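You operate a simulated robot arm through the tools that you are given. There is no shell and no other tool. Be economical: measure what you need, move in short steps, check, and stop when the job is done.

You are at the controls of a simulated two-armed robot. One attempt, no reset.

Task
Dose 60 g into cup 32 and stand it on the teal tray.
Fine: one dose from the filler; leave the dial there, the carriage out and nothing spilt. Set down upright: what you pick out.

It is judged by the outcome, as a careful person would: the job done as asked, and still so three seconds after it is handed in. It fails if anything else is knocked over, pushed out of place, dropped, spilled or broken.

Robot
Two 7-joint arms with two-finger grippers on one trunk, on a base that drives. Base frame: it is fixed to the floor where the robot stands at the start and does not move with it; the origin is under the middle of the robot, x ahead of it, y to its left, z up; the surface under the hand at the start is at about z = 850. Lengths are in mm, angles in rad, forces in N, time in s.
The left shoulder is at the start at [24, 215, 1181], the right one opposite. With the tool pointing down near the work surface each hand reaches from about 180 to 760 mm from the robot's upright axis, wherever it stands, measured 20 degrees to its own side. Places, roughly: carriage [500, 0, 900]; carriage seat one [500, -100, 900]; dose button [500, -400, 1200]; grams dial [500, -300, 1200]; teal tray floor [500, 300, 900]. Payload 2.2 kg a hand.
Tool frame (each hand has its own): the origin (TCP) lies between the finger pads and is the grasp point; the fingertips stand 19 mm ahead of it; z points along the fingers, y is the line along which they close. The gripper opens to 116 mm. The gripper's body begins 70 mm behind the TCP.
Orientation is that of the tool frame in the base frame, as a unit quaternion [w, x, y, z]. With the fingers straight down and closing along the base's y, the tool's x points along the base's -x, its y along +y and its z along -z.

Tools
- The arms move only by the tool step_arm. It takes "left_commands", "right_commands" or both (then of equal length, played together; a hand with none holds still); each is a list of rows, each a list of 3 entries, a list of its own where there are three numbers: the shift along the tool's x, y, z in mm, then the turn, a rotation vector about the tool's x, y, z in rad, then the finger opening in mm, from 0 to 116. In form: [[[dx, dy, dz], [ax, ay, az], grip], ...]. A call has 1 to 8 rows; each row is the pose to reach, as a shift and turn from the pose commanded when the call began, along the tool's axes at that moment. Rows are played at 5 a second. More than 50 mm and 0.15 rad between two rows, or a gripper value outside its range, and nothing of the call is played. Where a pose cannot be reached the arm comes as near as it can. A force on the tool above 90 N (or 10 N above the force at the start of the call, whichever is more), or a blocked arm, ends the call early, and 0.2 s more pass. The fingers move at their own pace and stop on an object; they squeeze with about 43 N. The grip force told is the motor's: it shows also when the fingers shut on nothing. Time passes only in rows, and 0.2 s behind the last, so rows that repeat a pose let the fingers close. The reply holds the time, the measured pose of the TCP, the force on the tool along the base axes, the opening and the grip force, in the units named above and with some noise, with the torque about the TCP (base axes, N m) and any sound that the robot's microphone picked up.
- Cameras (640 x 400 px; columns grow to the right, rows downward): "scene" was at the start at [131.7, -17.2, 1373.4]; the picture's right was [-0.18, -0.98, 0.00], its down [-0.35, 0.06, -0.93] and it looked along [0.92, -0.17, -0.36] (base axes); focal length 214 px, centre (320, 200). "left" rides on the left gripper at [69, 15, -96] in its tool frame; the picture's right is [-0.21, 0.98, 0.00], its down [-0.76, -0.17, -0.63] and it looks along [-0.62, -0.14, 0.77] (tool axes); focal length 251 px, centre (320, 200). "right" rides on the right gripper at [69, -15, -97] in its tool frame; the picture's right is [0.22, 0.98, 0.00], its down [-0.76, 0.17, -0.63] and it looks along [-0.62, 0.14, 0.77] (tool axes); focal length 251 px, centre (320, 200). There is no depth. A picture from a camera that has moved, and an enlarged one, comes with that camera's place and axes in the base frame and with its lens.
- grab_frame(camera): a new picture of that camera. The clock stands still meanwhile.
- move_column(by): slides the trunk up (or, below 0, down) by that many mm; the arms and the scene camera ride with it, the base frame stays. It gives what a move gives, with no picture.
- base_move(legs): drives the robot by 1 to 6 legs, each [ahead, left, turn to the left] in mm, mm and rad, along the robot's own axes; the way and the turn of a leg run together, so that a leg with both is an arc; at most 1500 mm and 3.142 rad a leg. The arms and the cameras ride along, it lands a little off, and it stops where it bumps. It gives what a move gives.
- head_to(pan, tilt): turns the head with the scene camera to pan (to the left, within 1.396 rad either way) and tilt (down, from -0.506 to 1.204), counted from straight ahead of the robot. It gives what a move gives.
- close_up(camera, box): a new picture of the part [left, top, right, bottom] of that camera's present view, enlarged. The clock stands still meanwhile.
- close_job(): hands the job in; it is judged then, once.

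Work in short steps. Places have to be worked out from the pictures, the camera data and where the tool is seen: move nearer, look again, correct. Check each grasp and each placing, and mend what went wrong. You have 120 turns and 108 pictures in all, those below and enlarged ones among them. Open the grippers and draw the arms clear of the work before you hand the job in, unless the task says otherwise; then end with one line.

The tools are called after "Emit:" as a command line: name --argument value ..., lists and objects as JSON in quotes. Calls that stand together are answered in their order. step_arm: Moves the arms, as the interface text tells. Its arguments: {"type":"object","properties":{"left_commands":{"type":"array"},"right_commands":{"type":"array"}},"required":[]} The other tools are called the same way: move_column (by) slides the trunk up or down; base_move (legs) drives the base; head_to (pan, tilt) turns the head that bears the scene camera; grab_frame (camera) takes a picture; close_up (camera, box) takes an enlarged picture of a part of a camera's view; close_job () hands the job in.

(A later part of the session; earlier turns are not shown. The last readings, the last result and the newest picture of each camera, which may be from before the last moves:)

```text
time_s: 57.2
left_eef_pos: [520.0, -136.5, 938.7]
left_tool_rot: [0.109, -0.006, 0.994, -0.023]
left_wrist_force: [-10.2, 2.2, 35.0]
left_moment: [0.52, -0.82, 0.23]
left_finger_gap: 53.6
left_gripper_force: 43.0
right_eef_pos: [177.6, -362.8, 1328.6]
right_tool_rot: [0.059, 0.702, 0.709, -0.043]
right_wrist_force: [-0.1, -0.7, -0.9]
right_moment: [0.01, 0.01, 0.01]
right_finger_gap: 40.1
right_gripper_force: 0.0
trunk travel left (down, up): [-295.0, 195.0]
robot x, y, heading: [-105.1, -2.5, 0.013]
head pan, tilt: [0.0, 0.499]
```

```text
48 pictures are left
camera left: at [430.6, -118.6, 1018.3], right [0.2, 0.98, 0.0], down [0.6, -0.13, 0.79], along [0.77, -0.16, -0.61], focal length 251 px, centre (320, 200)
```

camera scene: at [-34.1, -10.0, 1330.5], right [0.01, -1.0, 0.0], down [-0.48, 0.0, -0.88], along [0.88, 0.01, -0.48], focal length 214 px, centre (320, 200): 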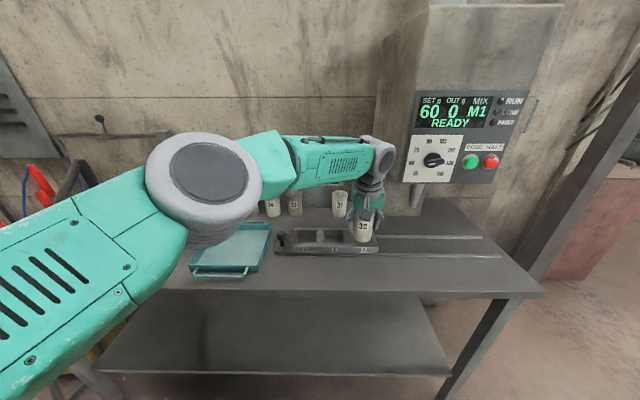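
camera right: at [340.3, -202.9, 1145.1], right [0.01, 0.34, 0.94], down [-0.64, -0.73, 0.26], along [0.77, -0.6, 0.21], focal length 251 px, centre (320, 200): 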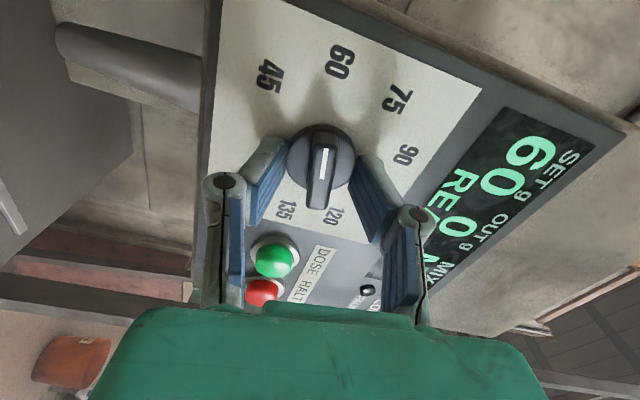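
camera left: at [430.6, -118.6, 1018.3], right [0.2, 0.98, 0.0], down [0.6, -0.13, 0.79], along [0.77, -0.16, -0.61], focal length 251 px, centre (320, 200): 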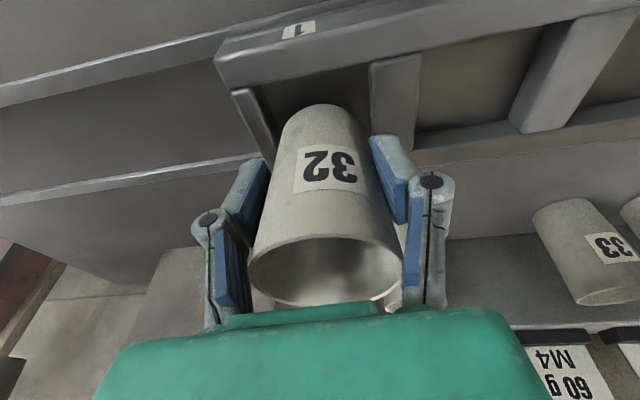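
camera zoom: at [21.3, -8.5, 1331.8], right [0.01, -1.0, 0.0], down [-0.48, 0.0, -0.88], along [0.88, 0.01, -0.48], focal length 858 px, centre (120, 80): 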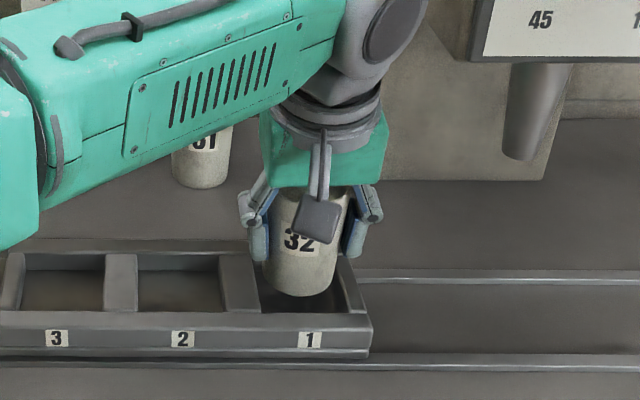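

The force reading puts the contact at the seat's back wall. I'll lift a little, shift the cup 9 mm toward the robot, and lower again.

Emit:
step_arm --left_commands '[[[-3, 0, -18], [0, 0, 0], 50], [[6, 0, -20], [0, 0, 0], 50], [[7, 0, -10], [0, 0, 0], 50], [[8, 0, -2], [0, 0, 0], 50], [[9, 0, 4], [0, 0, 0], 50], [[9, 0, 4], [0, 0, 0], 50]]'

Emit:
grab_frame --camera "left"

Emit:
close_up --camera "scene" --box '[290, 180, 450, 280]'

```text
time_s: 58.6
left_eef_pos: [513.2, -137.1, 930.7]
left_tool_rot: [0.108, -0.006, 0.994, -0.023]
left_wrist_force: [-4.6, 1.3, 26.9]
left_moment: [0.03, -0.97, 0.05]
left_finger_gap: 53.1
left_gripper_force: 43.0
right_eef_pos: [179.9, -364.6, 1329.3]
right_tool_rot: [0.058, 0.701, 0.709, -0.043]
right_wrist_force: [-0.1, -0.3, 0.4]
right_moment: [-0.03, -0.01, -0.01]
right_finger_gap: 39.9
right_gripper_force: 0.1
trunk travel left (down, up): [-295.0, 195.0]
robot x, y, heading: [-100.5, -6.1, 0.012]
head pan, tilt: [0.0, 0.499]
```

```text
47 pictures are left
camera left: at [423.5, -119.6, 1010.4], right [0.2, 0.98, 0.0], down [0.6, -0.12, 0.79], along [0.77, -0.16, -0.62], focal length 251 px, centre (320, 200)
```

left: 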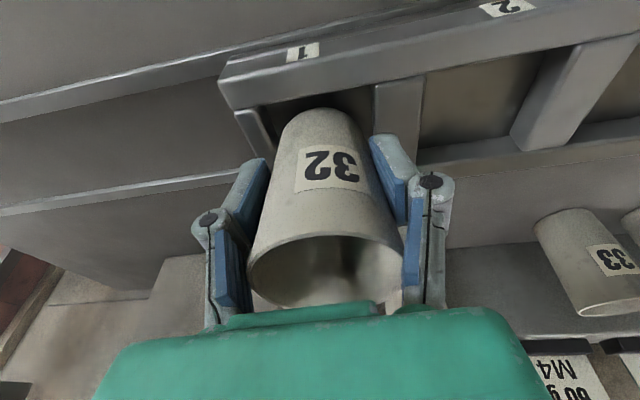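

```text
4.00 times, centred on (370, 230) of scene
camera zoom: at [22.8, -8.8, 1331.6], right [0.01, -1.0, 0.0], down [-0.48, 0.0, -0.88], along [0.88, 0.01, -0.48], focal length 858 px, centre (120, 80)
```

zoom: 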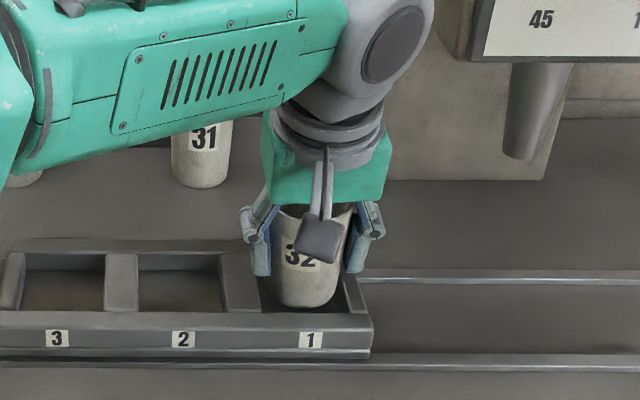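

Triangulation now puts the seat's top plane at z≈895 and its centre at (515, -137). The cup is inside but leans about 4° and still rubs the back wall. I'll lift, undo the lean, shift 5 mm back, and lower.

Emit:
step_arm --left_commands '[[[-3, 0, -18], [0, 0, 0], 50], [[0, 0, -22], [0, 0.06, 0], 50], [[2, 0, -18], [0, 0.06, 0], 50], [[3, 0, -10], [0, 0.06, 0], 50], [[4, 0, -4], [0, 0.06, 0], 50], [[4, 0, -4], [0, 0.06, 0], 50]]'

Emit:
grab_frame --camera "left"

```text
time_s: 60.0
left_eef_pos: [509.8, -136.5, 930.5]
left_tool_rot: [0.076, -0.005, 0.997, -0.022]
left_wrist_force: [0.8, -0.6, -0.4]
left_moment: [-0.01, 0.0, 0.01]
left_finger_gap: 53.1
left_gripper_force: 43.2
right_eef_pos: [183.6, -364.0, 1325.6]
right_tool_rot: [0.056, 0.701, 0.709, -0.046]
right_wrist_force: [-0.2, 0.7, 0.1]
right_moment: [0.02, -0.01, -0.01]
right_finger_gap: 40.1
right_gripper_force: 0.1
trunk travel left (down, up): [-295.0, 195.0]
robot x, y, heading: [-104.4, -9.3, 0.005]
head pan, tilt: [0.0, 0.499]
```

```text
45 pictures are left
camera left: at [425.1, -119.0, 1015.5], right [0.2, 0.98, -0.01], down [0.65, -0.13, 0.75], along [0.73, -0.16, -0.67], focal length 251 px, centre (320, 200)
```

left: 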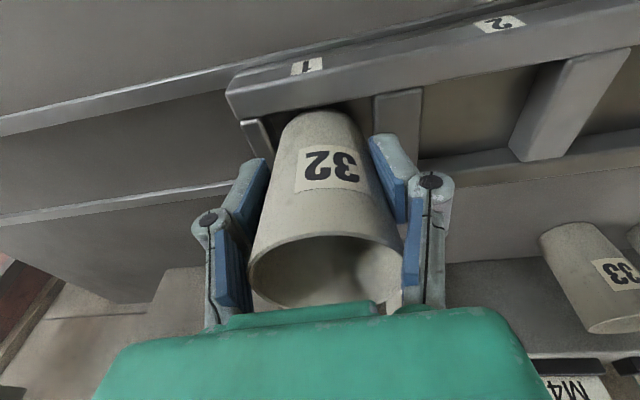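

Free now. I'll lower in small steps until it seats.

Emit:
step_arm --left_commands '[[[0.6, 0, 4], [0, 0, 0], 50], [[1.2, 0, 8], [0, 0, 0], 50], [[1.2, 0, 8], [0, 0, 0], 50]]'

Emit:
close_up --camera "scene" --box '[290, 180, 450, 280]'

```text
time_s: 60.8
left_eef_pos: [508.4, -138.8, 923.3]
left_tool_rot: [0.075, -0.006, 0.997, -0.021]
left_wrist_force: [0.8, 0.4, -1.4]
left_moment: [-0.02, -0.02, 0.01]
left_finger_gap: 53.0
left_gripper_force: 43.4
right_eef_pos: [183.7, -365.1, 1324.5]
right_tool_rot: [0.056, 0.701, 0.71, -0.045]
right_wrist_force: [-0.4, -0.4, 0.2]
right_moment: [0.0, 0.01, -0.01]
right_finger_gap: 40.0
right_gripper_force: 0.1
trunk travel left (down, up): [-295.0, 195.0]
robot x, y, heading: [-102.1, -11.4, 0.007]
head pan, tilt: [0.0, 0.499]
```

```text
4.00 times, centred on (370, 230) of scene
camera zoom: at [28.7, -10.5, 1330.6], right [0.01, -1.0, 0.0], down [-0.48, 0.0, -0.88], along [0.88, 0.01, -0.48], focal length 858 px, centre (120, 80)
```

zoom: 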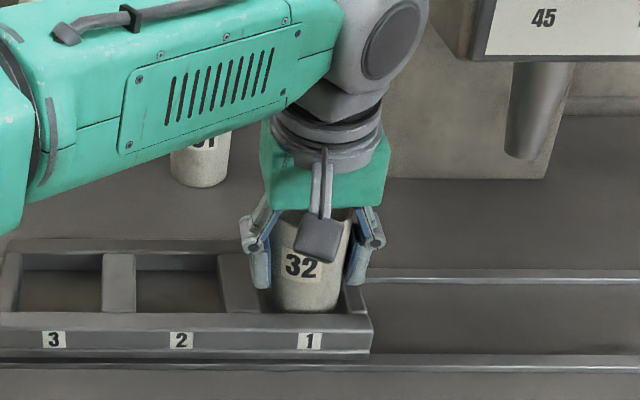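

The cup is in the seat, with the fingertips just above the frame. I'll lower by 6 mm more, checking for contact.

Emit:
step_arm --left_commands '[[[0.5, 0, 3], [0, 0, 0], 50], [[1, 0, 6], [0, 0, 0], 50], [[1, 0, 6], [0, 0, 0], 50]]'

Emit:
grab_frame --camera "left"

```text
time_s: 61.6
left_eef_pos: [509.8, -138.3, 921.2]
left_tool_rot: [0.08, -0.005, 0.997, -0.023]
left_wrist_force: [3.2, -2.2, 23.5]
left_moment: [0.22, -0.09, -0.01]
left_finger_gap: 53.2
left_gripper_force: 43.4
right_eef_pos: [181.6, -364.1, 1326.8]
right_tool_rot: [0.057, 0.701, 0.71, -0.044]
right_wrist_force: [0.2, 0.3, -0.3]
right_moment: [-0.02, -0.04, 0.0]
right_finger_gap: 39.9
right_gripper_force: 0.0
trunk travel left (down, up): [-295.0, 195.0]
robot x, y, heading: [-101.5, -9.1, 0.009]
head pan, tilt: [0.0, 0.499]
```

```text
43 pictures are left
camera left: at [425.4, -119.9, 1005.3], right [0.21, 0.98, -0.01], down [0.65, -0.13, 0.75], along [0.73, -0.16, -0.66], focal length 251 px, centre (320, 200)
```

left: 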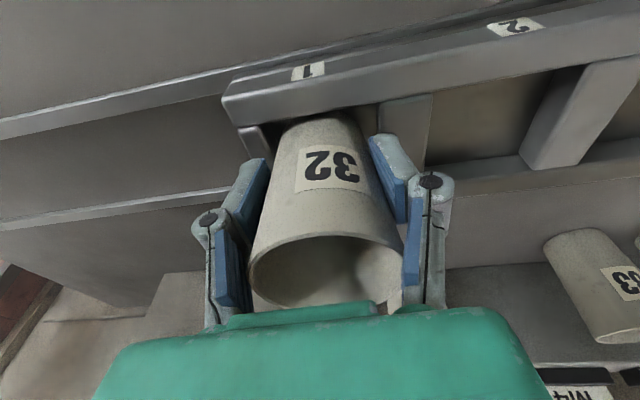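

Seated: a central contact at 921, so the cup stands on the seat floor. I'll ease off, open slowly, and withdraw upwards.

Emit:
step_arm --left_commands '[[[-0.5, 0, -4], [0, 0, 0], 50], [[-0.5, 0, -4], [0, 0, 0], 58], [[-0.5, 0, -4], [0, 0, 0], 66], [[-0.5, 0, -4], [0, 0, 0], 74], [[-0.5, 0, -4], [0, 0, 0], 76]]'

Emit:
grab_frame --camera "left"

Emit:
close_up --camera "scene" --box '[290, 180, 450, 280]'

```text
time_s: 62.8
left_eef_pos: [509.7, -138.5, 922.8]
left_tool_rot: [0.077, -0.005, 0.997, -0.023]
left_wrist_force: [0.1, 0.2, 0.3]
left_moment: [-0.02, 0.03, 0.05]
left_finger_gap: 76.1
left_gripper_force: 0.1
right_eef_pos: [182.4, -364.8, 1325.4]
right_tool_rot: [0.056, 0.701, 0.71, -0.045]
right_wrist_force: [0.5, 0.0, 0.5]
right_moment: [0.0, 0.0, 0.04]
right_finger_gap: 39.9
right_gripper_force: 0.0
trunk travel left (down, up): [-295.0, 195.0]
robot x, y, heading: [-103.6, -8.1, 0.011]
head pan, tilt: [0.0, 0.499]
```

```text
42 pictures are left
camera left: at [426.6, -120.1, 1006.7], right [0.2, 0.98, -0.01], down [0.65, -0.13, 0.75], along [0.73, -0.16, -0.66], focal length 251 px, centre (320, 200)
```

left: 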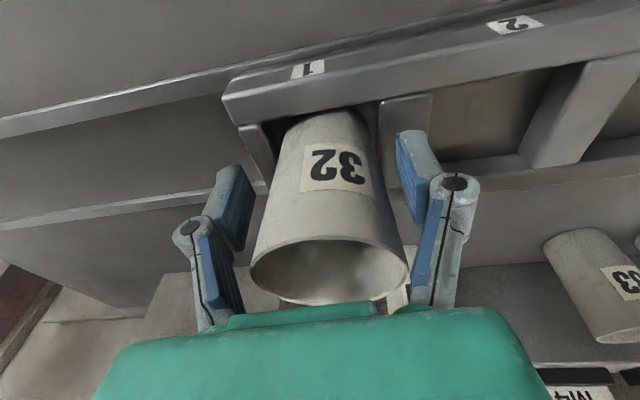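

```text
4.00 times, centred on (370, 230) of scene
camera zoom: at [28.6, -10.5, 1330.6], right [0.01, -1.0, 0.0], down [-0.48, 0.0, -0.88], along [0.88, 0.01, -0.48], focal length 858 px, centre (120, 80)
```

zoom: 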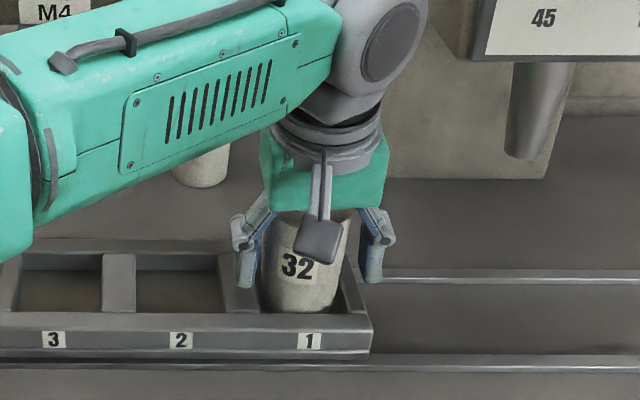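

The cup stands free in seat 1. I'll raise by trunk to clear it vertically.

Emit:
move_column --by 100

Emit:
grab_frame --camera "scene"

```text
time_s: 64.1
left_eef_pos: [511.8, -138.3, 1020.6]
left_tool_rot: [0.077, -0.006, 0.997, -0.024]
left_wrist_force: [0.3, 0.3, 0.3]
left_moment: [0.02, -0.03, 0.0]
left_finger_gap: 76.2
left_gripper_force: 0.1
right_eef_pos: [183.6, -366.8, 1425.1]
right_tool_rot: [0.054, 0.701, 0.71, -0.046]
right_wrist_force: [-0.4, 0.4, -0.8]
right_moment: [0.02, 0.02, -0.01]
right_finger_gap: 40.3
right_gripper_force: 0.0
trunk travel left (down, up): [-395.0, 95.0]
robot x, y, heading: [-103.1, -9.7, 0.015]
head pan, tilt: [0.0, 0.499]
```

```text
40 pictures are left
camera scene: at [29.2, -10.8, 1430.5], right [0.01, -1.0, 0.0], down [-0.48, 0.0, -0.88], along [0.88, 0.01, -0.48], focal length 214 px, centre (320, 200)
```

scene: 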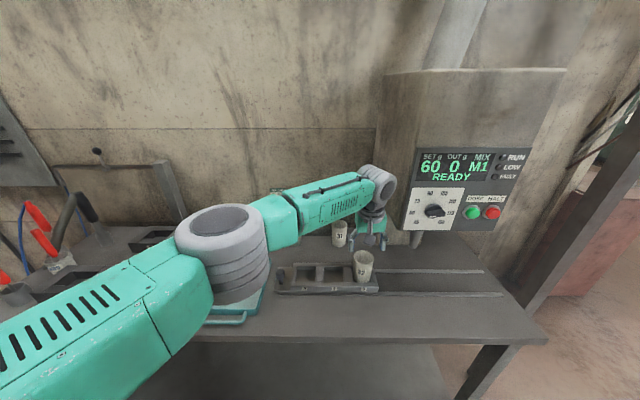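

Cup 32 stands in seat 1. I'll back the base 60 mm for elbow room and swing the left hand over to the carriage handle.

Emit:
base_move --legs '[[-60, 0, 0]]'

Emit:
step_arm --left_commands '[[[0, 40, 0], [0, 0, 0], 76], [[0, 80, 0], [0, 0, 0], 76], [[0, 120, 0], [0, 0, 0], 76], [[-5, 160, 0], [0, 0, 0], 76], [[-10, 200, 0], [0, 0, 0], 76], [[-15, 240, 0], [0, 0, 0], 76], [[-15, 250, 0], [0, 0, 0], 76]]'

Emit:
grab_frame --camera "left"

Emit:
grab_frame --camera "scene"

```text
time_s: 65.1
left_eef_pos: [454.6, -138.7, 1020.5]
left_tool_rot: [0.075, -0.007, 0.997, -0.023]
left_wrist_force: [-0.2, 0.4, 0.0]
left_moment: [0.01, 0.02, 0.02]
left_finger_gap: 76.0
left_gripper_force: 0.1
right_eef_pos: [128.8, -364.6, 1422.6]
right_tool_rot: [0.052, 0.7, 0.711, -0.047]
right_wrist_force: [-0.4, -0.4, -1.6]
right_moment: [-0.05, -0.03, 0.02]
right_finger_gap: 40.1
right_gripper_force: 0.1
trunk travel left (down, up): [-395.0, 95.0]
robot x, y, heading: [-160.2, -10.1, 0.013]
head pan, tilt: [0.0, 0.499]
```

```text
time_s: 66.7
left_eef_pos: [461.2, 116.2, 1013.3]
left_tool_rot: [0.078, -0.007, 0.997, -0.026]
left_wrist_force: [0.4, -0.4, -0.8]
left_moment: [-0.02, 0.02, -0.03]
left_finger_gap: 75.9
left_gripper_force: 0.0
right_eef_pos: [123.2, -358.7, 1424.5]
right_tool_rot: [0.055, 0.7, 0.71, -0.05]
right_wrist_force: [0.4, 0.3, -0.1]
right_moment: [0.0, 0.01, -0.02]
right_finger_gap: 39.9
right_gripper_force: 0.0
trunk travel left (down, up): [-395.0, 95.0]
robot x, y, heading: [-159.6, -5.4, 0.014]
head pan, tilt: [0.0, 0.499]
```

```text
39 pictures are left
camera left: at [377.9, 134.4, 1097.1], right [0.2, 0.98, -0.02], down [0.65, -0.12, 0.75], along [0.73, -0.16, -0.66], focal length 251 px, centre (320, 200)
```

left: 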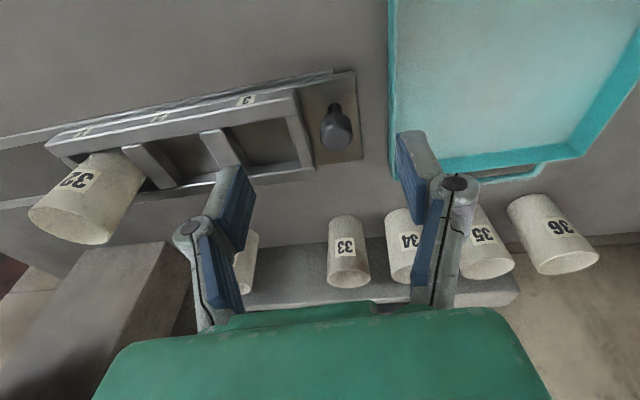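

```text
38 pictures are left
camera scene: at [-30.2, -4.6, 1430.6], right [0.01, -1.0, 0.0], down [-0.48, -0.01, -0.88], along [0.88, 0.01, -0.48], focal length 214 px, centre (320, 200)
```

scene: 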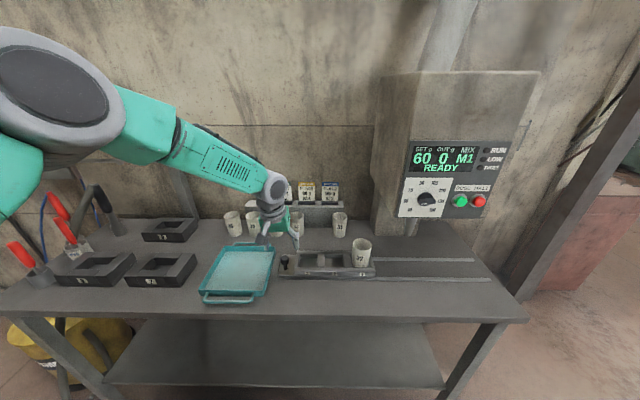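

The handle knob is at about (500, 120), with its top at z≈916. I'll move over it, lower the trunk, and check before gripping.

Emit:
step_arm --left_commands '[[[-19, 2, 3], [0, 0, 0], 52], [[-38, 4, 6], [0, 0, 0], 52], [[-38, 4, 6], [0, 0, 0], 52]]'

Emit:
move_column --by -60

Emit:
grab_frame --camera "left"

```text
time_s: 67.5
left_eef_pos: [499.5, 120.1, 1013.5]
left_tool_rot: [0.078, -0.007, 0.997, -0.025]
left_wrist_force: [-0.1, 0.5, -0.2]
left_moment: [0.02, -0.01, -0.02]
left_finger_gap: 52.1
left_gripper_force: 0.0
right_eef_pos: [121.6, -356.9, 1425.3]
right_tool_rot: [0.055, 0.699, 0.711, -0.051]
right_wrist_force: [0.4, -0.1, 0.5]
right_moment: [-0.04, -0.01, 0.01]
right_finger_gap: 40.2
right_gripper_force: 0.0
trunk travel left (down, up): [-395.0, 95.0]
robot x, y, heading: [-160.5, -8.8, 0.012]
head pan, tilt: [0.0, 0.499]
```

```text
time_s: 68.5
left_eef_pos: [500.8, 118.2, 953.6]
left_tool_rot: [0.079, -0.007, 0.997, -0.024]
left_wrist_force: [0.8, 0.0, 0.8]
left_moment: [-0.02, -0.01, 0.04]
left_finger_gap: 52.3
left_gripper_force: 0.1
right_eef_pos: [121.1, -359.7, 1363.7]
right_tool_rot: [0.054, 0.7, 0.71, -0.049]
right_wrist_force: [-0.5, -0.3, 0.0]
right_moment: [0.02, -0.03, 0.0]
right_finger_gap: 39.9
right_gripper_force: 0.1
trunk travel left (down, up): [-335.0, 155.0]
robot x, y, heading: [-160.3, -6.7, 0.013]
head pan, tilt: [0.0, 0.499]
```

```text
37 pictures are left
camera left: at [416.4, 136.5, 1037.9], right [0.2, 0.98, -0.02], down [0.65, -0.12, 0.75], along [0.73, -0.16, -0.66], focal length 251 px, centre (320, 200)
```

left: 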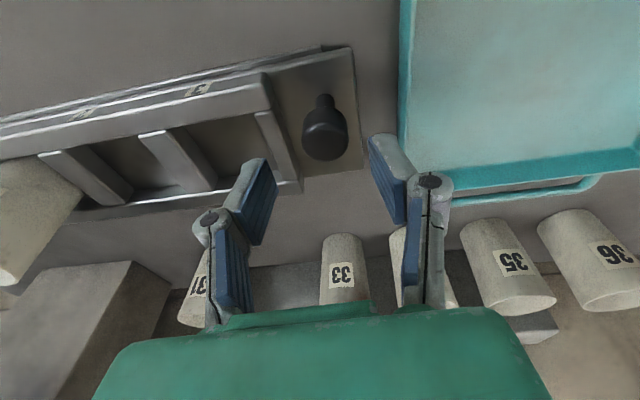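

The knob sits centrally at (502, 121). I'll lower the trunk 36 mm and close.

Emit:
move_column --by -36

Emit:
step_arm --left_commands '[[[0, 1, 0], [0, 0, 0], 40], [[0, 1, 0], [0, 0, 0], 15], [[0, 1, 0], [0, 0, 0], 15], [[0, 1, 0], [0, 0, 0], 15]]'

Emit:
grab_frame --camera "left"

```text
time_s: 69.3
left_eef_pos: [499.6, 118.4, 917.9]
left_tool_rot: [0.079, -0.007, 0.997, -0.024]
left_wrist_force: [0.1, -0.6, -0.7]
left_moment: [-0.04, 0.0, -0.02]
left_finger_gap: 51.9
left_gripper_force: 0.1
right_eef_pos: [120.9, -362.3, 1329.6]
right_tool_rot: [0.053, 0.7, 0.71, -0.048]
right_wrist_force: [-0.1, -0.5, 0.7]
right_moment: [-0.01, -0.06, 0.02]
right_finger_gap: 39.9
right_gripper_force: 0.1
trunk travel left (down, up): [-299.0, 191.0]
robot x, y, heading: [-161.2, -9.6, 0.016]
head pan, tilt: [0.0, 0.499]
```

```text
time_s: 70.3
left_eef_pos: [501.8, 118.9, 916.6]
left_tool_rot: [0.078, -0.007, 0.997, -0.024]
left_wrist_force: [1.7, 5.0, -3.0]
left_moment: [-0.31, -0.13, -0.03]
left_finger_gap: 28.7
left_gripper_force: 44.9
right_eef_pos: [122.4, -361.3, 1327.7]
right_tool_rot: [0.053, 0.699, 0.711, -0.05]
right_wrist_force: [-0.1, 0.0, 1.3]
right_moment: [0.01, -0.02, 0.0]
right_finger_gap: 39.9
right_gripper_force: 0.1
trunk travel left (down, up): [-299.0, 191.0]
robot x, y, heading: [-163.8, -7.5, 0.019]
head pan, tilt: [0.0, 0.499]
```

```text
36 pictures are left
camera left: at [416.7, 137.3, 1000.8], right [0.2, 0.98, -0.01], down [0.65, -0.12, 0.75], along [0.73, -0.16, -0.66], focal length 251 px, centre (320, 200)
```

left: 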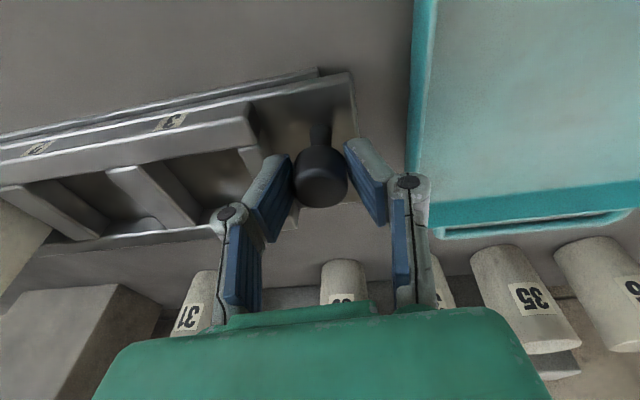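

The handle is gripped. I'll slide the carriage 75 mm to the right gently first.

Emit:
step_arm --left_commands '[[[0, -8, 0], [0, 0, 0], 15], [[0, -20, 1], [0, 0, 0], 15], [[1, -35, 2], [0, 0, 0], 15], [[1, -50, 2], [0, 0, 0], 15], [[1, -65, 3], [0, 0, 0], 15], [[1, -75, 4], [0, 0, 0], 15], [[1, -75, 4], [0, 0, 0], 15]]'

Emit:
grab_frame --camera "scene"

```text
time_s: 71.9
left_eef_pos: [500.6, 43.2, 917.5]
left_tool_rot: [0.078, -0.007, 0.997, -0.024]
left_wrist_force: [2.0, -0.7, -1.2]
left_moment: [-0.2, 0.25, -0.23]
left_finger_gap: 28.4
left_gripper_force: 45.0
right_eef_pos: [122.3, -361.5, 1327.8]
right_tool_rot: [0.054, 0.7, 0.71, -0.049]
right_wrist_force: [-0.1, 0.5, -0.1]
right_moment: [0.0, -0.02, -0.02]
right_finger_gap: 40.1
right_gripper_force: 0.0
trunk travel left (down, up): [-299.0, 191.0]
robot x, y, heading: [-162.3, -7.5, 0.013]
head pan, tilt: [0.0, 0.499]
```

```text
35 pictures are left
camera scene: at [-29.9, -9.8, 1334.6], right [0.01, -1.0, 0.0], down [-0.48, 0.0, -0.88], along [0.88, 0.01, -0.48], focal length 214 px, centre (320, 200)
```

scene: 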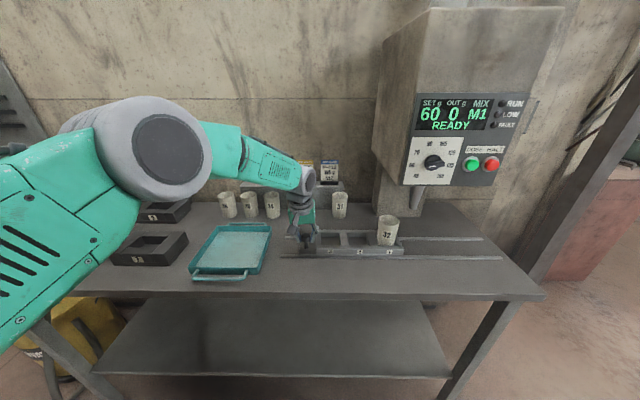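

The carriage slides with the cup. I'll measure the cup-to-nozzle distance.

Emit:
close_up --camera "scene" --box '[350, 170, 470, 270]'

```text
4.00 times, centred on (410, 220) of scene
camera zoom: at [-29.9, -9.8, 1334.6], right [0.01, -1.0, 0.0], down [-0.48, 0.0, -0.88], along [0.88, 0.01, -0.48], focal length 858 px, centre (-40, 120)
```

zoom: 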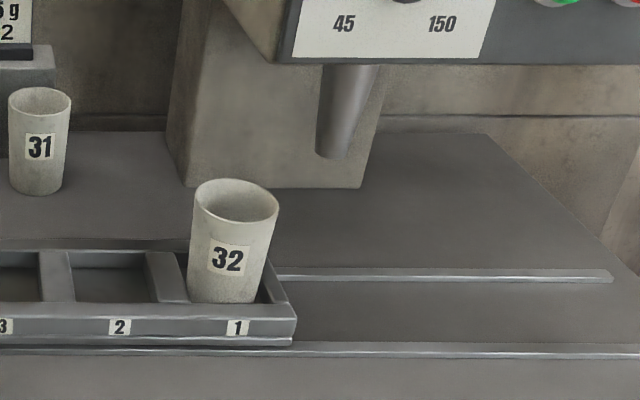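

The nozzle triangulates to (516, -277, 1012) and the cup's axis is now at y≈-214, so I'll slide 63 mm more.

Emit:
step_arm --left_commands '[[[0, -8, 0], [0, 0, 0], 15], [[0, -20, 1], [0, 0, 0], 15], [[1, -35, 2], [0, 0, 0], 15], [[1, -50, 2], [0, 0, 0], 15], [[1, -63, 3], [0, 0, 0], 15], [[1, -63, 3], [0, 0, 0], 15]]'

Emit:
close_up --camera "scene" --box '[340, 80, 520, 270]'

Emit:
grab_frame --camera "left"

```text
time_s: 73.3
left_eef_pos: [500.6, -20.6, 916.4]
left_tool_rot: [0.079, -0.006, 0.997, -0.025]
left_wrist_force: [-8.2, 1.1, 5.6]
left_moment: [-0.05, 0.67, -0.08]
left_finger_gap: 28.4
left_gripper_force: 44.4
right_eef_pos: [121.2, -361.5, 1330.4]
right_tool_rot: [0.055, 0.7, 0.711, -0.048]
right_wrist_force: [0.0, -0.1, 0.8]
right_moment: [-0.03, 0.0, -0.02]
right_finger_gap: 40.0
right_gripper_force: 0.0
trunk travel left (down, up): [-299.0, 191.0]
robot x, y, heading: [-164.4, -8.8, 0.011]
head pan, tilt: [0.0, 0.499]
```

```text
2.11 times, centred on (430, 175) of scene
camera zoom: at [-32.8, -9.9, 1334.9], right [0.01, -1.0, 0.0], down [-0.48, 0.0, -0.88], along [0.88, 0.01, -0.48], focal length 452 px, centre (88, 253)
```

zoom: 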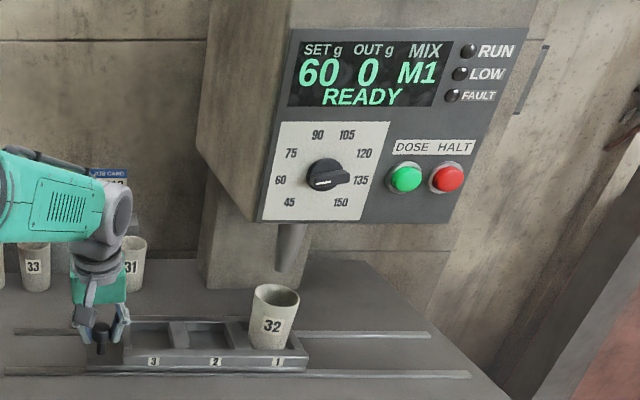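

```text
32 pictures are left
camera left: at [416.8, -1.9, 1000.2], right [0.2, 0.98, -0.02], down [0.65, -0.12, 0.75], along [0.73, -0.16, -0.66], focal length 251 px, centre (320, 200)
```

left: 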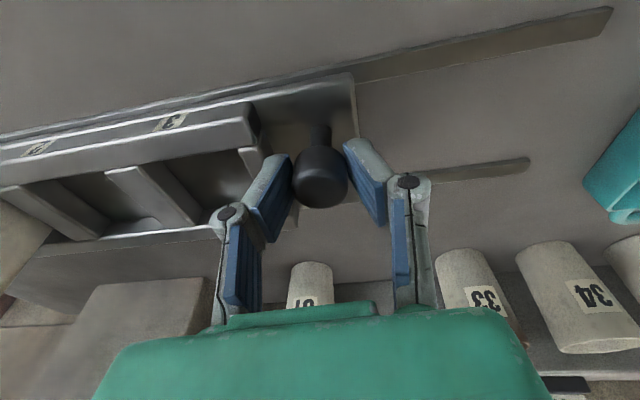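

Cup rim and nozzle line up within a few mm in y. I'll release the handle and raise the left hand clear.

Emit:
step_arm --left_commands '[[[0, 0, 0], [0, 0, 0], 40], [[0, 0, 0], [0, 0, 0], 52], [[-6, 0, -40], [0, 0, 0], 52], [[-12, 0, -80], [0, 0, 0], 52], [[-18, 0, -120], [0, 0, 0], 52], [[-26, 20, -165], [0, 0, 0], 52], [[-26, 60, -190], [0, 0, 0], 52]]'

Emit:
move_column --by -84

Emit:
grab_frame --camera "scene"

```text
time_s: 74.9
left_eef_pos: [493.2, 51.1, 1104.2]
left_tool_rot: [0.077, -0.007, 0.997, -0.026]
left_wrist_force: [-0.4, 0.1, -0.4]
left_moment: [0.01, -0.06, 0.04]
left_finger_gap: 52.2
left_gripper_force: 0.0
right_eef_pos: [120.5, -357.9, 1330.9]
right_tool_rot: [0.056, 0.7, 0.71, -0.048]
right_wrist_force: [-0.4, 0.1, -0.2]
right_moment: [-0.01, -0.03, 0.02]
right_finger_gap: 40.2
right_gripper_force: 0.1
trunk travel left (down, up): [-299.0, 191.0]
robot x, y, heading: [-162.0, -8.8, 0.019]
head pan, tilt: [0.0, 0.499]
```

```text
time_s: 76.1
left_eef_pos: [493.8, 48.4, 1021.0]
left_tool_rot: [0.078, -0.007, 0.997, -0.023]
left_wrist_force: [0.3, 0.3, -0.1]
left_moment: [0.03, 0.02, 0.01]
left_finger_gap: 52.0
left_gripper_force: 0.1
right_eef_pos: [121.6, -361.7, 1244.5]
right_tool_rot: [0.054, 0.701, 0.71, -0.048]
right_wrist_force: [-0.1, 0.2, -0.7]
right_moment: [0.0, -0.02, 0.0]
right_finger_gap: 40.0
right_gripper_force: 0.0
trunk travel left (down, up): [-215.0, 275.0]
robot x, y, heading: [-160.1, -9.4, 0.012]
head pan, tilt: [0.0, 0.499]
```

```text
31 pictures are left
camera scene: at [-31.1, -9.7, 1250.7], right [0.01, -1.0, 0.0], down [-0.48, 0.0, -0.88], along [0.88, 0.01, -0.48], focal length 214 px, centre (320, 200)
```

scene: 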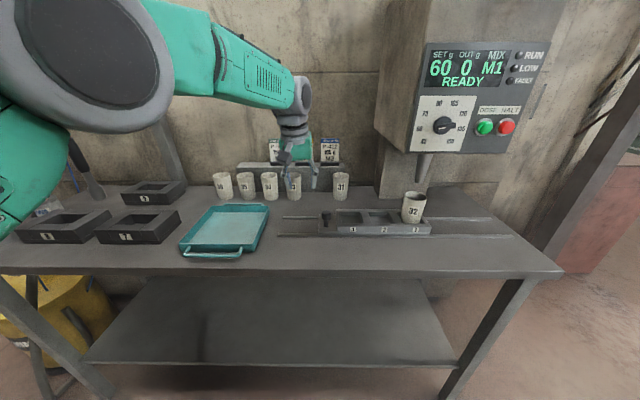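

The cup stands ready under the nozzle. Now I'll swing the right hand back to pointing forward, with fingers closed, for the DOSE button.

Emit:
step_arm --right_commands '[[[0, 20, 0], [-0.14, 0, 0], 20], [[0, 40, 0], [-0.28, 0, 0], 10], [[0, 58, 0], [-0.42, 0, 0], 0], [[0, 74, 0], [-0.56, 0, 0], 0], [[0, 90, 0], [-0.7, 0, 0], 0], [[0, 104, 0], [-0.84, 0, 0], 0], [[0, 118, 0], [-0.98, 0, 0], 0], [[0, 130, 0], [-1.12, 0, 0], 0]]'

Emit:
step_arm --right_commands '[[[0, 0, 10], [-0.12, 0, 0], 0], [[0, 0, 20], [-0.24, 0, 0], 0], [[0, 0, 30], [-0.36, 0, 0], 0], [[0, 0, 40], [-0.45, 0, 0], 0]]'

```text
time_s: 77.9
left_eef_pos: [494.5, 49.0, 1019.1]
left_tool_rot: [0.078, -0.006, 0.997, -0.023]
left_wrist_force: [0.6, -0.1, 1.1]
left_moment: [0.01, 0.02, 0.03]
left_finger_gap: 52.1
left_gripper_force: 0.0
right_eef_pos: [250.9, -359.9, 1247.7]
right_tool_rot: [0.42, 0.563, 0.626, 0.339]
right_wrist_force: [-0.3, 0.2, -0.1]
right_moment: [-0.01, -0.03, 0.01]
right_finger_gap: 0.2
right_gripper_force: 28.5
trunk travel left (down, up): [-215.0, 275.0]
robot x, y, heading: [-159.5, -4.7, 0.014]
head pan, tilt: [0.0, 0.499]
```

```text
time_s: 78.9
left_eef_pos: [495.2, 48.9, 1020.7]
left_tool_rot: [0.079, -0.007, 0.997, -0.024]
left_wrist_force: [-0.5, 0.2, -0.1]
left_moment: [0.01, -0.03, 0.04]
left_finger_gap: 51.9
left_gripper_force: 0.0
right_eef_pos: [286.9, -362.8, 1232.1]
right_tool_rot: [0.534, 0.456, 0.535, 0.47]
right_wrist_force: [0.3, -0.8, -0.2]
right_moment: [0.0, 0.01, 0.0]
right_finger_gap: 0.1
right_gripper_force: 28.2
trunk travel left (down, up): [-215.0, 275.0]
robot x, y, heading: [-160.3, -6.7, 0.012]
head pan, tilt: [0.0, 0.499]
```

Pointing forward now. I'll move down in front of the DOSE button and look.

Emit:
step_arm --right_commands '[[[3, -18, 25], [0, 0, 0], 0], [[7, -36, 50], [0, 0, 0], 0], [[11, -54, 75], [0, 0, 0], 0], [[14, -69, 100], [0, 0, 0], 0], [[14, -69, 100], [0, 0, 0], 0]]'

Emit:
grab_frame --camera "right"

Emit:
close_up --camera "scene" --box '[400, 20, 560, 170]'

```text
time_s: 80.1
left_eef_pos: [493.8, 48.7, 1020.7]
left_tool_rot: [0.078, -0.007, 0.997, -0.024]
left_wrist_force: [0.7, 0.5, 0.7]
left_moment: [0.01, -0.03, -0.02]
left_finger_gap: 52.1
left_gripper_force: 0.0
right_eef_pos: [386.0, -353.7, 1163.0]
right_tool_rot: [0.534, 0.457, 0.536, 0.468]
right_wrist_force: [0.4, -0.9, 1.0]
right_moment: [0.0, 0.02, -0.05]
right_finger_gap: 0.0
right_gripper_force: 28.2
trunk travel left (down, up): [-215.0, 275.0]
robot x, y, heading: [-159.3, -8.1, 0.01]
head pan, tilt: [0.0, 0.499]
```

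```text
30 pictures are left
camera right: at [287.8, -290.2, 1136.9], right [-0.01, 0.35, 0.94], down [-0.62, -0.73, 0.27], along [0.78, -0.58, 0.23], focal length 251 px, centre (320, 200)
```

right: 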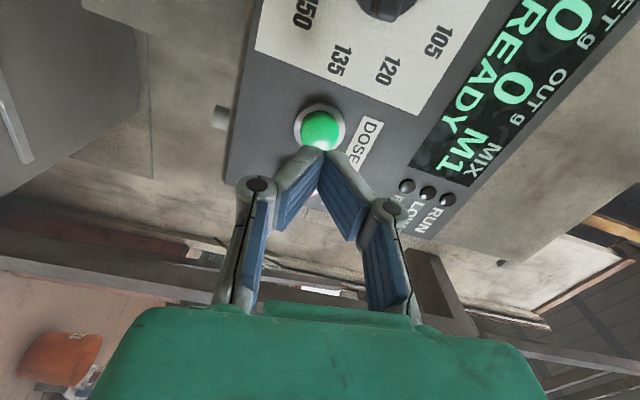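

```text
2.67 times, centred on (480, 95) of scene
camera zoom: at [-31.2, -10.3, 1250.7], right [0.01, -1.0, 0.0], down [-0.48, 0.0, -0.88], along [0.88, 0.01, -0.48], focal length 572 px, centre (-107, 480)
```

zoom: 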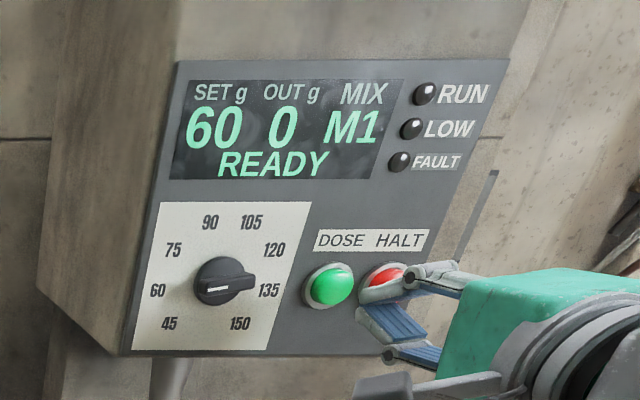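

The fingertips line up with the green button at (≈450, -355, 1165). I'll advance 38 mm to near contact.

Emit:
step_arm --right_commands '[[[-1, 2, 19], [0, 0, 0], 0], [[-1, 2, 38], [0, 0, 0], 0], [[-1, 2, 38], [0, 0, 0], 0]]'

Emit:
close_up --camera "right" --box '[220, 40, 480, 240]'

```text
time_s: 80.9
left_eef_pos: [494.2, 49.6, 1020.7]
left_tool_rot: [0.078, -0.007, 0.997, -0.024]
left_wrist_force: [0.0, 0.5, 0.6]
left_moment: [0.01, 0.02, -0.01]
left_finger_gap: 52.0
left_gripper_force: 0.1
right_eef_pos: [422.8, -355.7, 1169.0]
right_tool_rot: [0.532, 0.458, 0.537, 0.468]
right_wrist_force: [-0.3, -0.5, -0.4]
right_moment: [-0.02, -0.01, -0.01]
right_finger_gap: 0.2
right_gripper_force: 28.3
trunk travel left (down, up): [-215.0, 275.0]
robot x, y, heading: [-163.4, -4.8, 0.016]
head pan, tilt: [0.0, 0.499]
```

```text
2.00 times, centred on (350, 140) of right
camera zoom: at [325.1, -291.2, 1143.3], right [-0.01, 0.35, 0.94], down [-0.62, -0.73, 0.27], along [0.78, -0.58, 0.23], focal length 503 px, centre (260, 320)
```

zoom: 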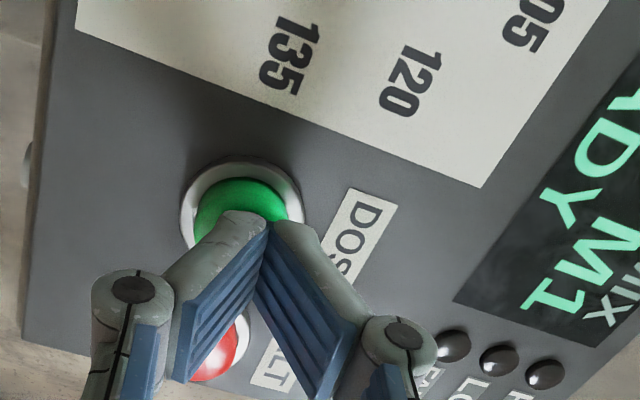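

The tip is a few mm high; I'll lower 4 mm and press ahead gradually.

Emit:
step_arm --right_commands '[[[0, -4, 0], [0, 0, 0], 0], [[0, -4, 5], [0, 0, 0], 0], [[0, -4, 10], [0, 0, 0], 0]]'

Emit:
close_up --camera "scene" --box '[400, 20, 560, 170]'

```text
time_s: 81.7
left_eef_pos: [493.5, 47.8, 1021.2]
left_tool_rot: [0.079, -0.006, 0.997, -0.024]
left_wrist_force: [0.8, 0.3, -0.2]
left_moment: [0.01, -0.02, 0.02]
left_finger_gap: 51.8
left_gripper_force: 0.1
right_eef_pos: [434.9, -356.8, 1159.7]
right_tool_rot: [0.535, 0.456, 0.535, 0.468]
right_wrist_force: [-5.7, -0.5, -3.5]
right_moment: [0.03, 0.08, -0.03]
right_finger_gap: 6.1
right_gripper_force: 28.6
right hand out of reach, approached as far as the arm can: row 1
trunk travel left (down, up): [-215.0, 275.0]
robot x, y, heading: [-162.0, -7.7, 0.009]
head pan, tilt: [0.0, 0.499]
heard: click
```

```text
2.67 times, centred on (480, 95) of scene
camera zoom: at [-31.4, -10.8, 1250.6], right [0.01, -1.0, 0.0], down [-0.48, 0.0, -0.88], along [0.88, 0.01, -0.48], focal length 572 px, centre (-107, 480)
```

zoom: 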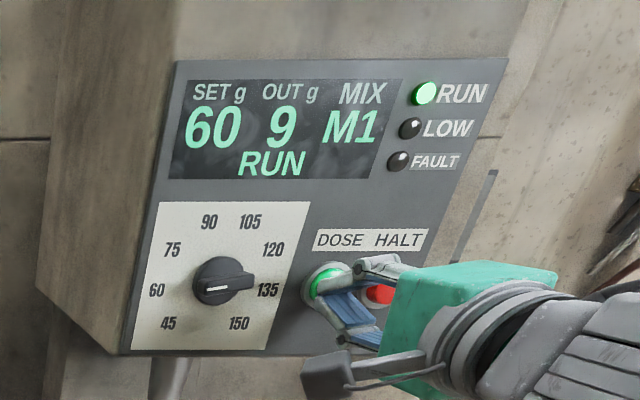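

A click, and RUN shows OUT at 9 g. I'll withdraw from the button straight back and wait for the dose to finish.

Emit:
step_arm --right_commands '[[[0, 0, -15], [0, 0, 0], 0], [[0, 0, -40], [0, 0, 0], 0], [[0, 0, -60], [0, 0, 0], 0], [[0, 0, -60], [0, 0, 0], 0], [[0, 0, -60], [0, 0, 0], 0], [[0, 0, -60], [0, 0, 0], 0], [[0, 0, -60], [0, 0, 0], 0], [[0, 0, -60], [0, 0, 0], 0]]'

Emit:
step_arm --right_commands '[[[0, 0, 0], [0, 0, 0], 0], [[0, 0, 0], [0, 0, 0], 0], [[0, 0, 0], [0, 0, 0], 0], [[0, 0, 0], [0, 0, 0], 0], [[0, 0, 0], [0, 0, 0], 0], [[0, 0, 0], [0, 0, 0], 0], [[0, 0, 0], [0, 0, 0], 0], [[0, 0, 0], [0, 0, 0], 0]]'

Emit:
close_up --camera "scene" --box '[370, 20, 570, 250]'

```text
time_s: 83.5
left_eef_pos: [494.5, 48.9, 1019.5]
left_tool_rot: [0.078, -0.007, 0.997, -0.024]
left_wrist_force: [0.0, -0.5, 0.7]
left_moment: [-0.02, -0.02, 0.0]
left_finger_gap: 51.9
left_gripper_force: 0.1
right_eef_pos: [374.7, -359.1, 1159.5]
right_tool_rot: [0.535, 0.455, 0.535, 0.47]
right_wrist_force: [0.5, 0.6, 0.3]
right_moment: [-0.02, -0.04, 0.01]
right_finger_gap: 0.0
right_gripper_force: 28.5
trunk travel left (down, up): [-215.0, 275.0]
robot x, y, heading: [-164.4, -7.7, 0.015]
head pan, tilt: [0.0, 0.499]
```

```text
time_s: 85.3
left_eef_pos: [493.9, 49.1, 1020.3]
left_tool_rot: [0.077, -0.007, 0.997, -0.024]
left_wrist_force: [0.0, -0.2, 0.0]
left_moment: [-0.01, 0.0, 0.02]
left_finger_gap: 52.2
left_gripper_force: 0.1
right_eef_pos: [375.4, -358.8, 1160.0]
right_tool_rot: [0.534, 0.456, 0.535, 0.469]
right_wrist_force: [0.6, 0.0, 0.4]
right_moment: [-0.03, 0.0, -0.02]
right_finger_gap: 0.0
right_gripper_force: 28.4
trunk travel left (down, up): [-215.0, 275.0]
robot x, y, heading: [-162.5, -6.8, 0.013]
head pan, tilt: [0.0, 0.499]
```

```text
1.74 times, centred on (470, 135) of scene
camera zoom: at [-30.5, -10.2, 1250.6], right [0.01, -1.0, 0.0], down [-0.48, 0.0, -0.88], along [0.88, 0.01, -0.48], focal length 373 px, centre (59, 313)
```

zoom: 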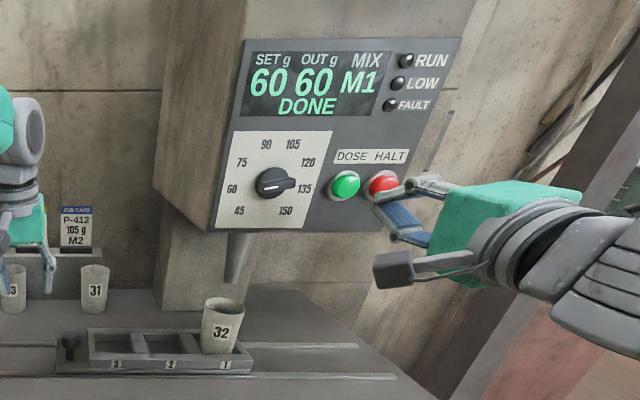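

DONE, OUT 60 g, no spill visible. I'll bring the trunk back up and return the left hand to above the handle.

Emit:
move_column --by 84

Emit:
step_arm --left_commands '[[[4, -35, 30], [0, 0, 0], 52], [[8, -60, 60], [0, 0, 0], 52], [[14, -60, 100], [0, 0, 0], 52], [[19, -60, 130], [0, 0, 0], 52], [[19, -60, 130], [0, 0, 0], 52]]'

Emit:
grab_frame --camera "left"

```text
time_s: 86.5
left_eef_pos: [494.6, 48.0, 1102.5]
left_tool_rot: [0.077, -0.007, 0.997, -0.024]
left_wrist_force: [0.1, -0.2, -0.1]
left_moment: [0.01, -0.02, -0.02]
left_finger_gap: 51.9
left_gripper_force: 0.1
right_eef_pos: [375.7, -359.1, 1243.0]
right_tool_rot: [0.535, 0.455, 0.535, 0.47]
right_wrist_force: [0.7, 0.8, 0.3]
right_moment: [0.02, -0.01, 0.01]
right_finger_gap: 0.0
right_gripper_force: 28.0
trunk travel left (down, up): [-299.0, 191.0]
robot x, y, heading: [-163.8, -6.5, 0.012]
head pan, tilt: [0.0, 0.499]
```

```text
time_s: 87.7
left_eef_pos: [495.8, -16.3, 977.3]
left_tool_rot: [0.078, -0.006, 0.997, -0.023]
left_wrist_force: [-0.5, -0.4, 0.2]
left_moment: [-0.01, -0.01, 0.02]
left_finger_gap: 51.8
left_gripper_force: 0.1
right_eef_pos: [375.2, -358.8, 1244.0]
right_tool_rot: [0.535, 0.455, 0.535, 0.47]
right_wrist_force: [0.3, -0.1, 0.3]
right_moment: [0.0, 0.03, -0.02]
right_finger_gap: 0.0
right_gripper_force: 28.8
trunk travel left (down, up): [-299.0, 191.0]
robot x, y, heading: [-165.9, -7.3, 0.013]
head pan, tilt: [0.0, 0.499]
```

```text
25 pictures are left
camera left: at [411.4, 2.4, 1061.8], right [0.2, 0.98, -0.01], down [0.65, -0.13, 0.75], along [0.73, -0.16, -0.66], focal length 251 px, centre (320, 200)
```

left: 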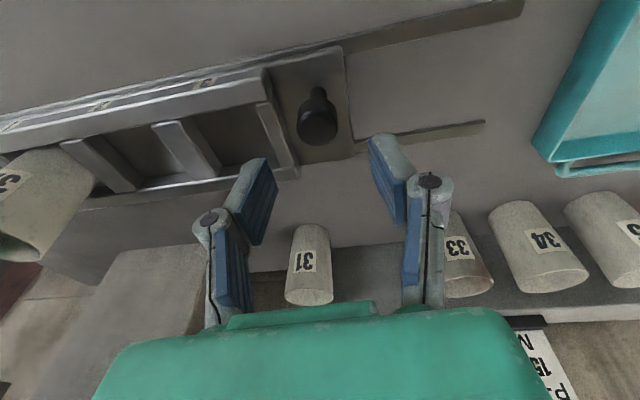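

The knob is at (500, -19). I'll descend 60 mm and grip it.

Emit:
step_arm --left_commands '[[[2, 0, 30], [0, 0, 0], 52], [[5, 0, 60], [0, 0, 0], 52], [[5, 0, 60], [0, 0, 0], 40], [[5, 0, 60], [0, 0, 0], 15], [[5, 0, 60], [0, 0, 0], 15], [[5, 0, 60], [0, 0, 0], 15]]'

```text
time_s: 89.1
left_eef_pos: [500.6, -18.1, 915.8]
left_tool_rot: [0.078, -0.008, 0.997, -0.024]
left_wrist_force: [-0.5, -2.8, -3.4]
left_moment: [-0.45, -0.91, 0.27]
left_finger_gap: 28.4
left_gripper_force: 45.3
right_eef_pos: [375.0, -359.3, 1243.1]
right_tool_rot: [0.535, 0.455, 0.534, 0.471]
right_wrist_force: [-0.8, 0.4, 0.3]
right_moment: [0.0, -0.03, 0.0]
right_finger_gap: 0.0
right_gripper_force: 28.5
trunk travel left (down, up): [-299.0, 191.0]
robot x, y, heading: [-159.2, -10.6, 0.017]
head pan, tilt: [0.0, 0.499]
```

Gripped. I'll draw the carriage out slowly, first 88 mm.

Emit:
step_arm --left_commands '[[[0, 5, 0], [0, 0, 0], 15], [[0, 15, -1], [0, 0, 0], 15], [[0, 28, -1], [0, 0, 0], 15], [[-1, 41, -2], [0, 0, 0], 15], [[-1, 54, -3], [0, 0, 0], 15], [[-1, 67, -3], [0, 0, 0], 15], [[-1, 80, -4], [0, 0, 0], 15], [[-1, 88, -4], [0, 0, 0], 15]]'

Emit:
step_arm --left_commands '[[[0, 5, 0], [0, 0, 0], 15], [[0, 15, -1], [0, 0, 0], 15], [[0, 28, -1], [0, 0, 0], 15], [[-1, 41, -2], [0, 0, 0], 15], [[-1, 48, -2], [0, 0, 0], 15], [[-1, 51, -2], [0, 0, 0], 15], [[-1, 51, -2], [0, 0, 0], 15]]'

Emit:
grab_frame --camera "scene"

```text
time_s: 90.9
left_eef_pos: [502.5, 68.7, 914.5]
left_tool_rot: [0.077, -0.007, 0.997, -0.024]
left_wrist_force: [-12.5, -1.3, -6.2]
left_moment: [0.13, 0.22, 0.03]
left_finger_gap: 28.3
left_gripper_force: 45.1
right_eef_pos: [373.6, -358.4, 1244.7]
right_tool_rot: [0.535, 0.455, 0.535, 0.47]
right_wrist_force: [-0.1, 0.1, 0.3]
right_moment: [0.0, -0.01, 0.0]
right_finger_gap: 0.0
right_gripper_force: 29.1
trunk travel left (down, up): [-299.0, 191.0]
robot x, y, heading: [-166.0, -11.3, 0.01]
head pan, tilt: [0.0, 0.499]
```

```text
time_s: 92.5
left_eef_pos: [501.9, 121.1, 914.2]
left_tool_rot: [0.078, -0.007, 0.997, -0.023]
left_wrist_force: [-7.3, 3.0, -12.9]
left_moment: [0.08, 0.27, 0.09]
left_finger_gap: 28.1
left_gripper_force: 45.2
right_eef_pos: [375.4, -357.7, 1244.4]
right_tool_rot: [0.535, 0.456, 0.535, 0.469]
right_wrist_force: [-0.4, -0.9, 0.1]
right_moment: [-0.02, 0.03, 0.01]
right_finger_gap: 0.0
right_gripper_force: 28.1
trunk travel left (down, up): [-299.0, 191.0]
robot x, y, heading: [-163.6, -8.0, 0.007]
head pan, tilt: [0.0, 0.499]
```

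```text
24 pictures are left
camera scene: at [-29.0, -8.4, 1334.4], right [0.01, -1.0, 0.0], down [-0.48, -0.01, -0.88], along [0.88, 0.01, -0.48], focal length 214 px, centre (320, 200)
```

scene: 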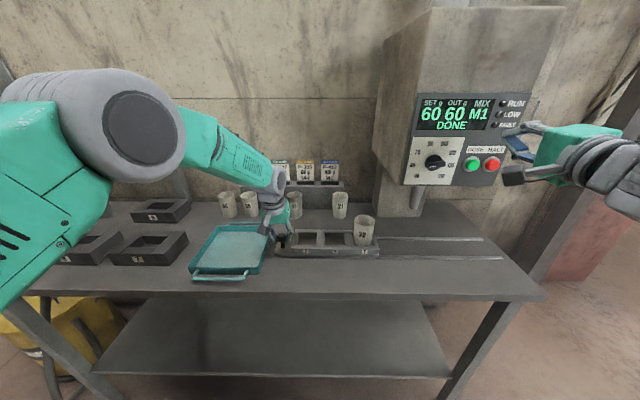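

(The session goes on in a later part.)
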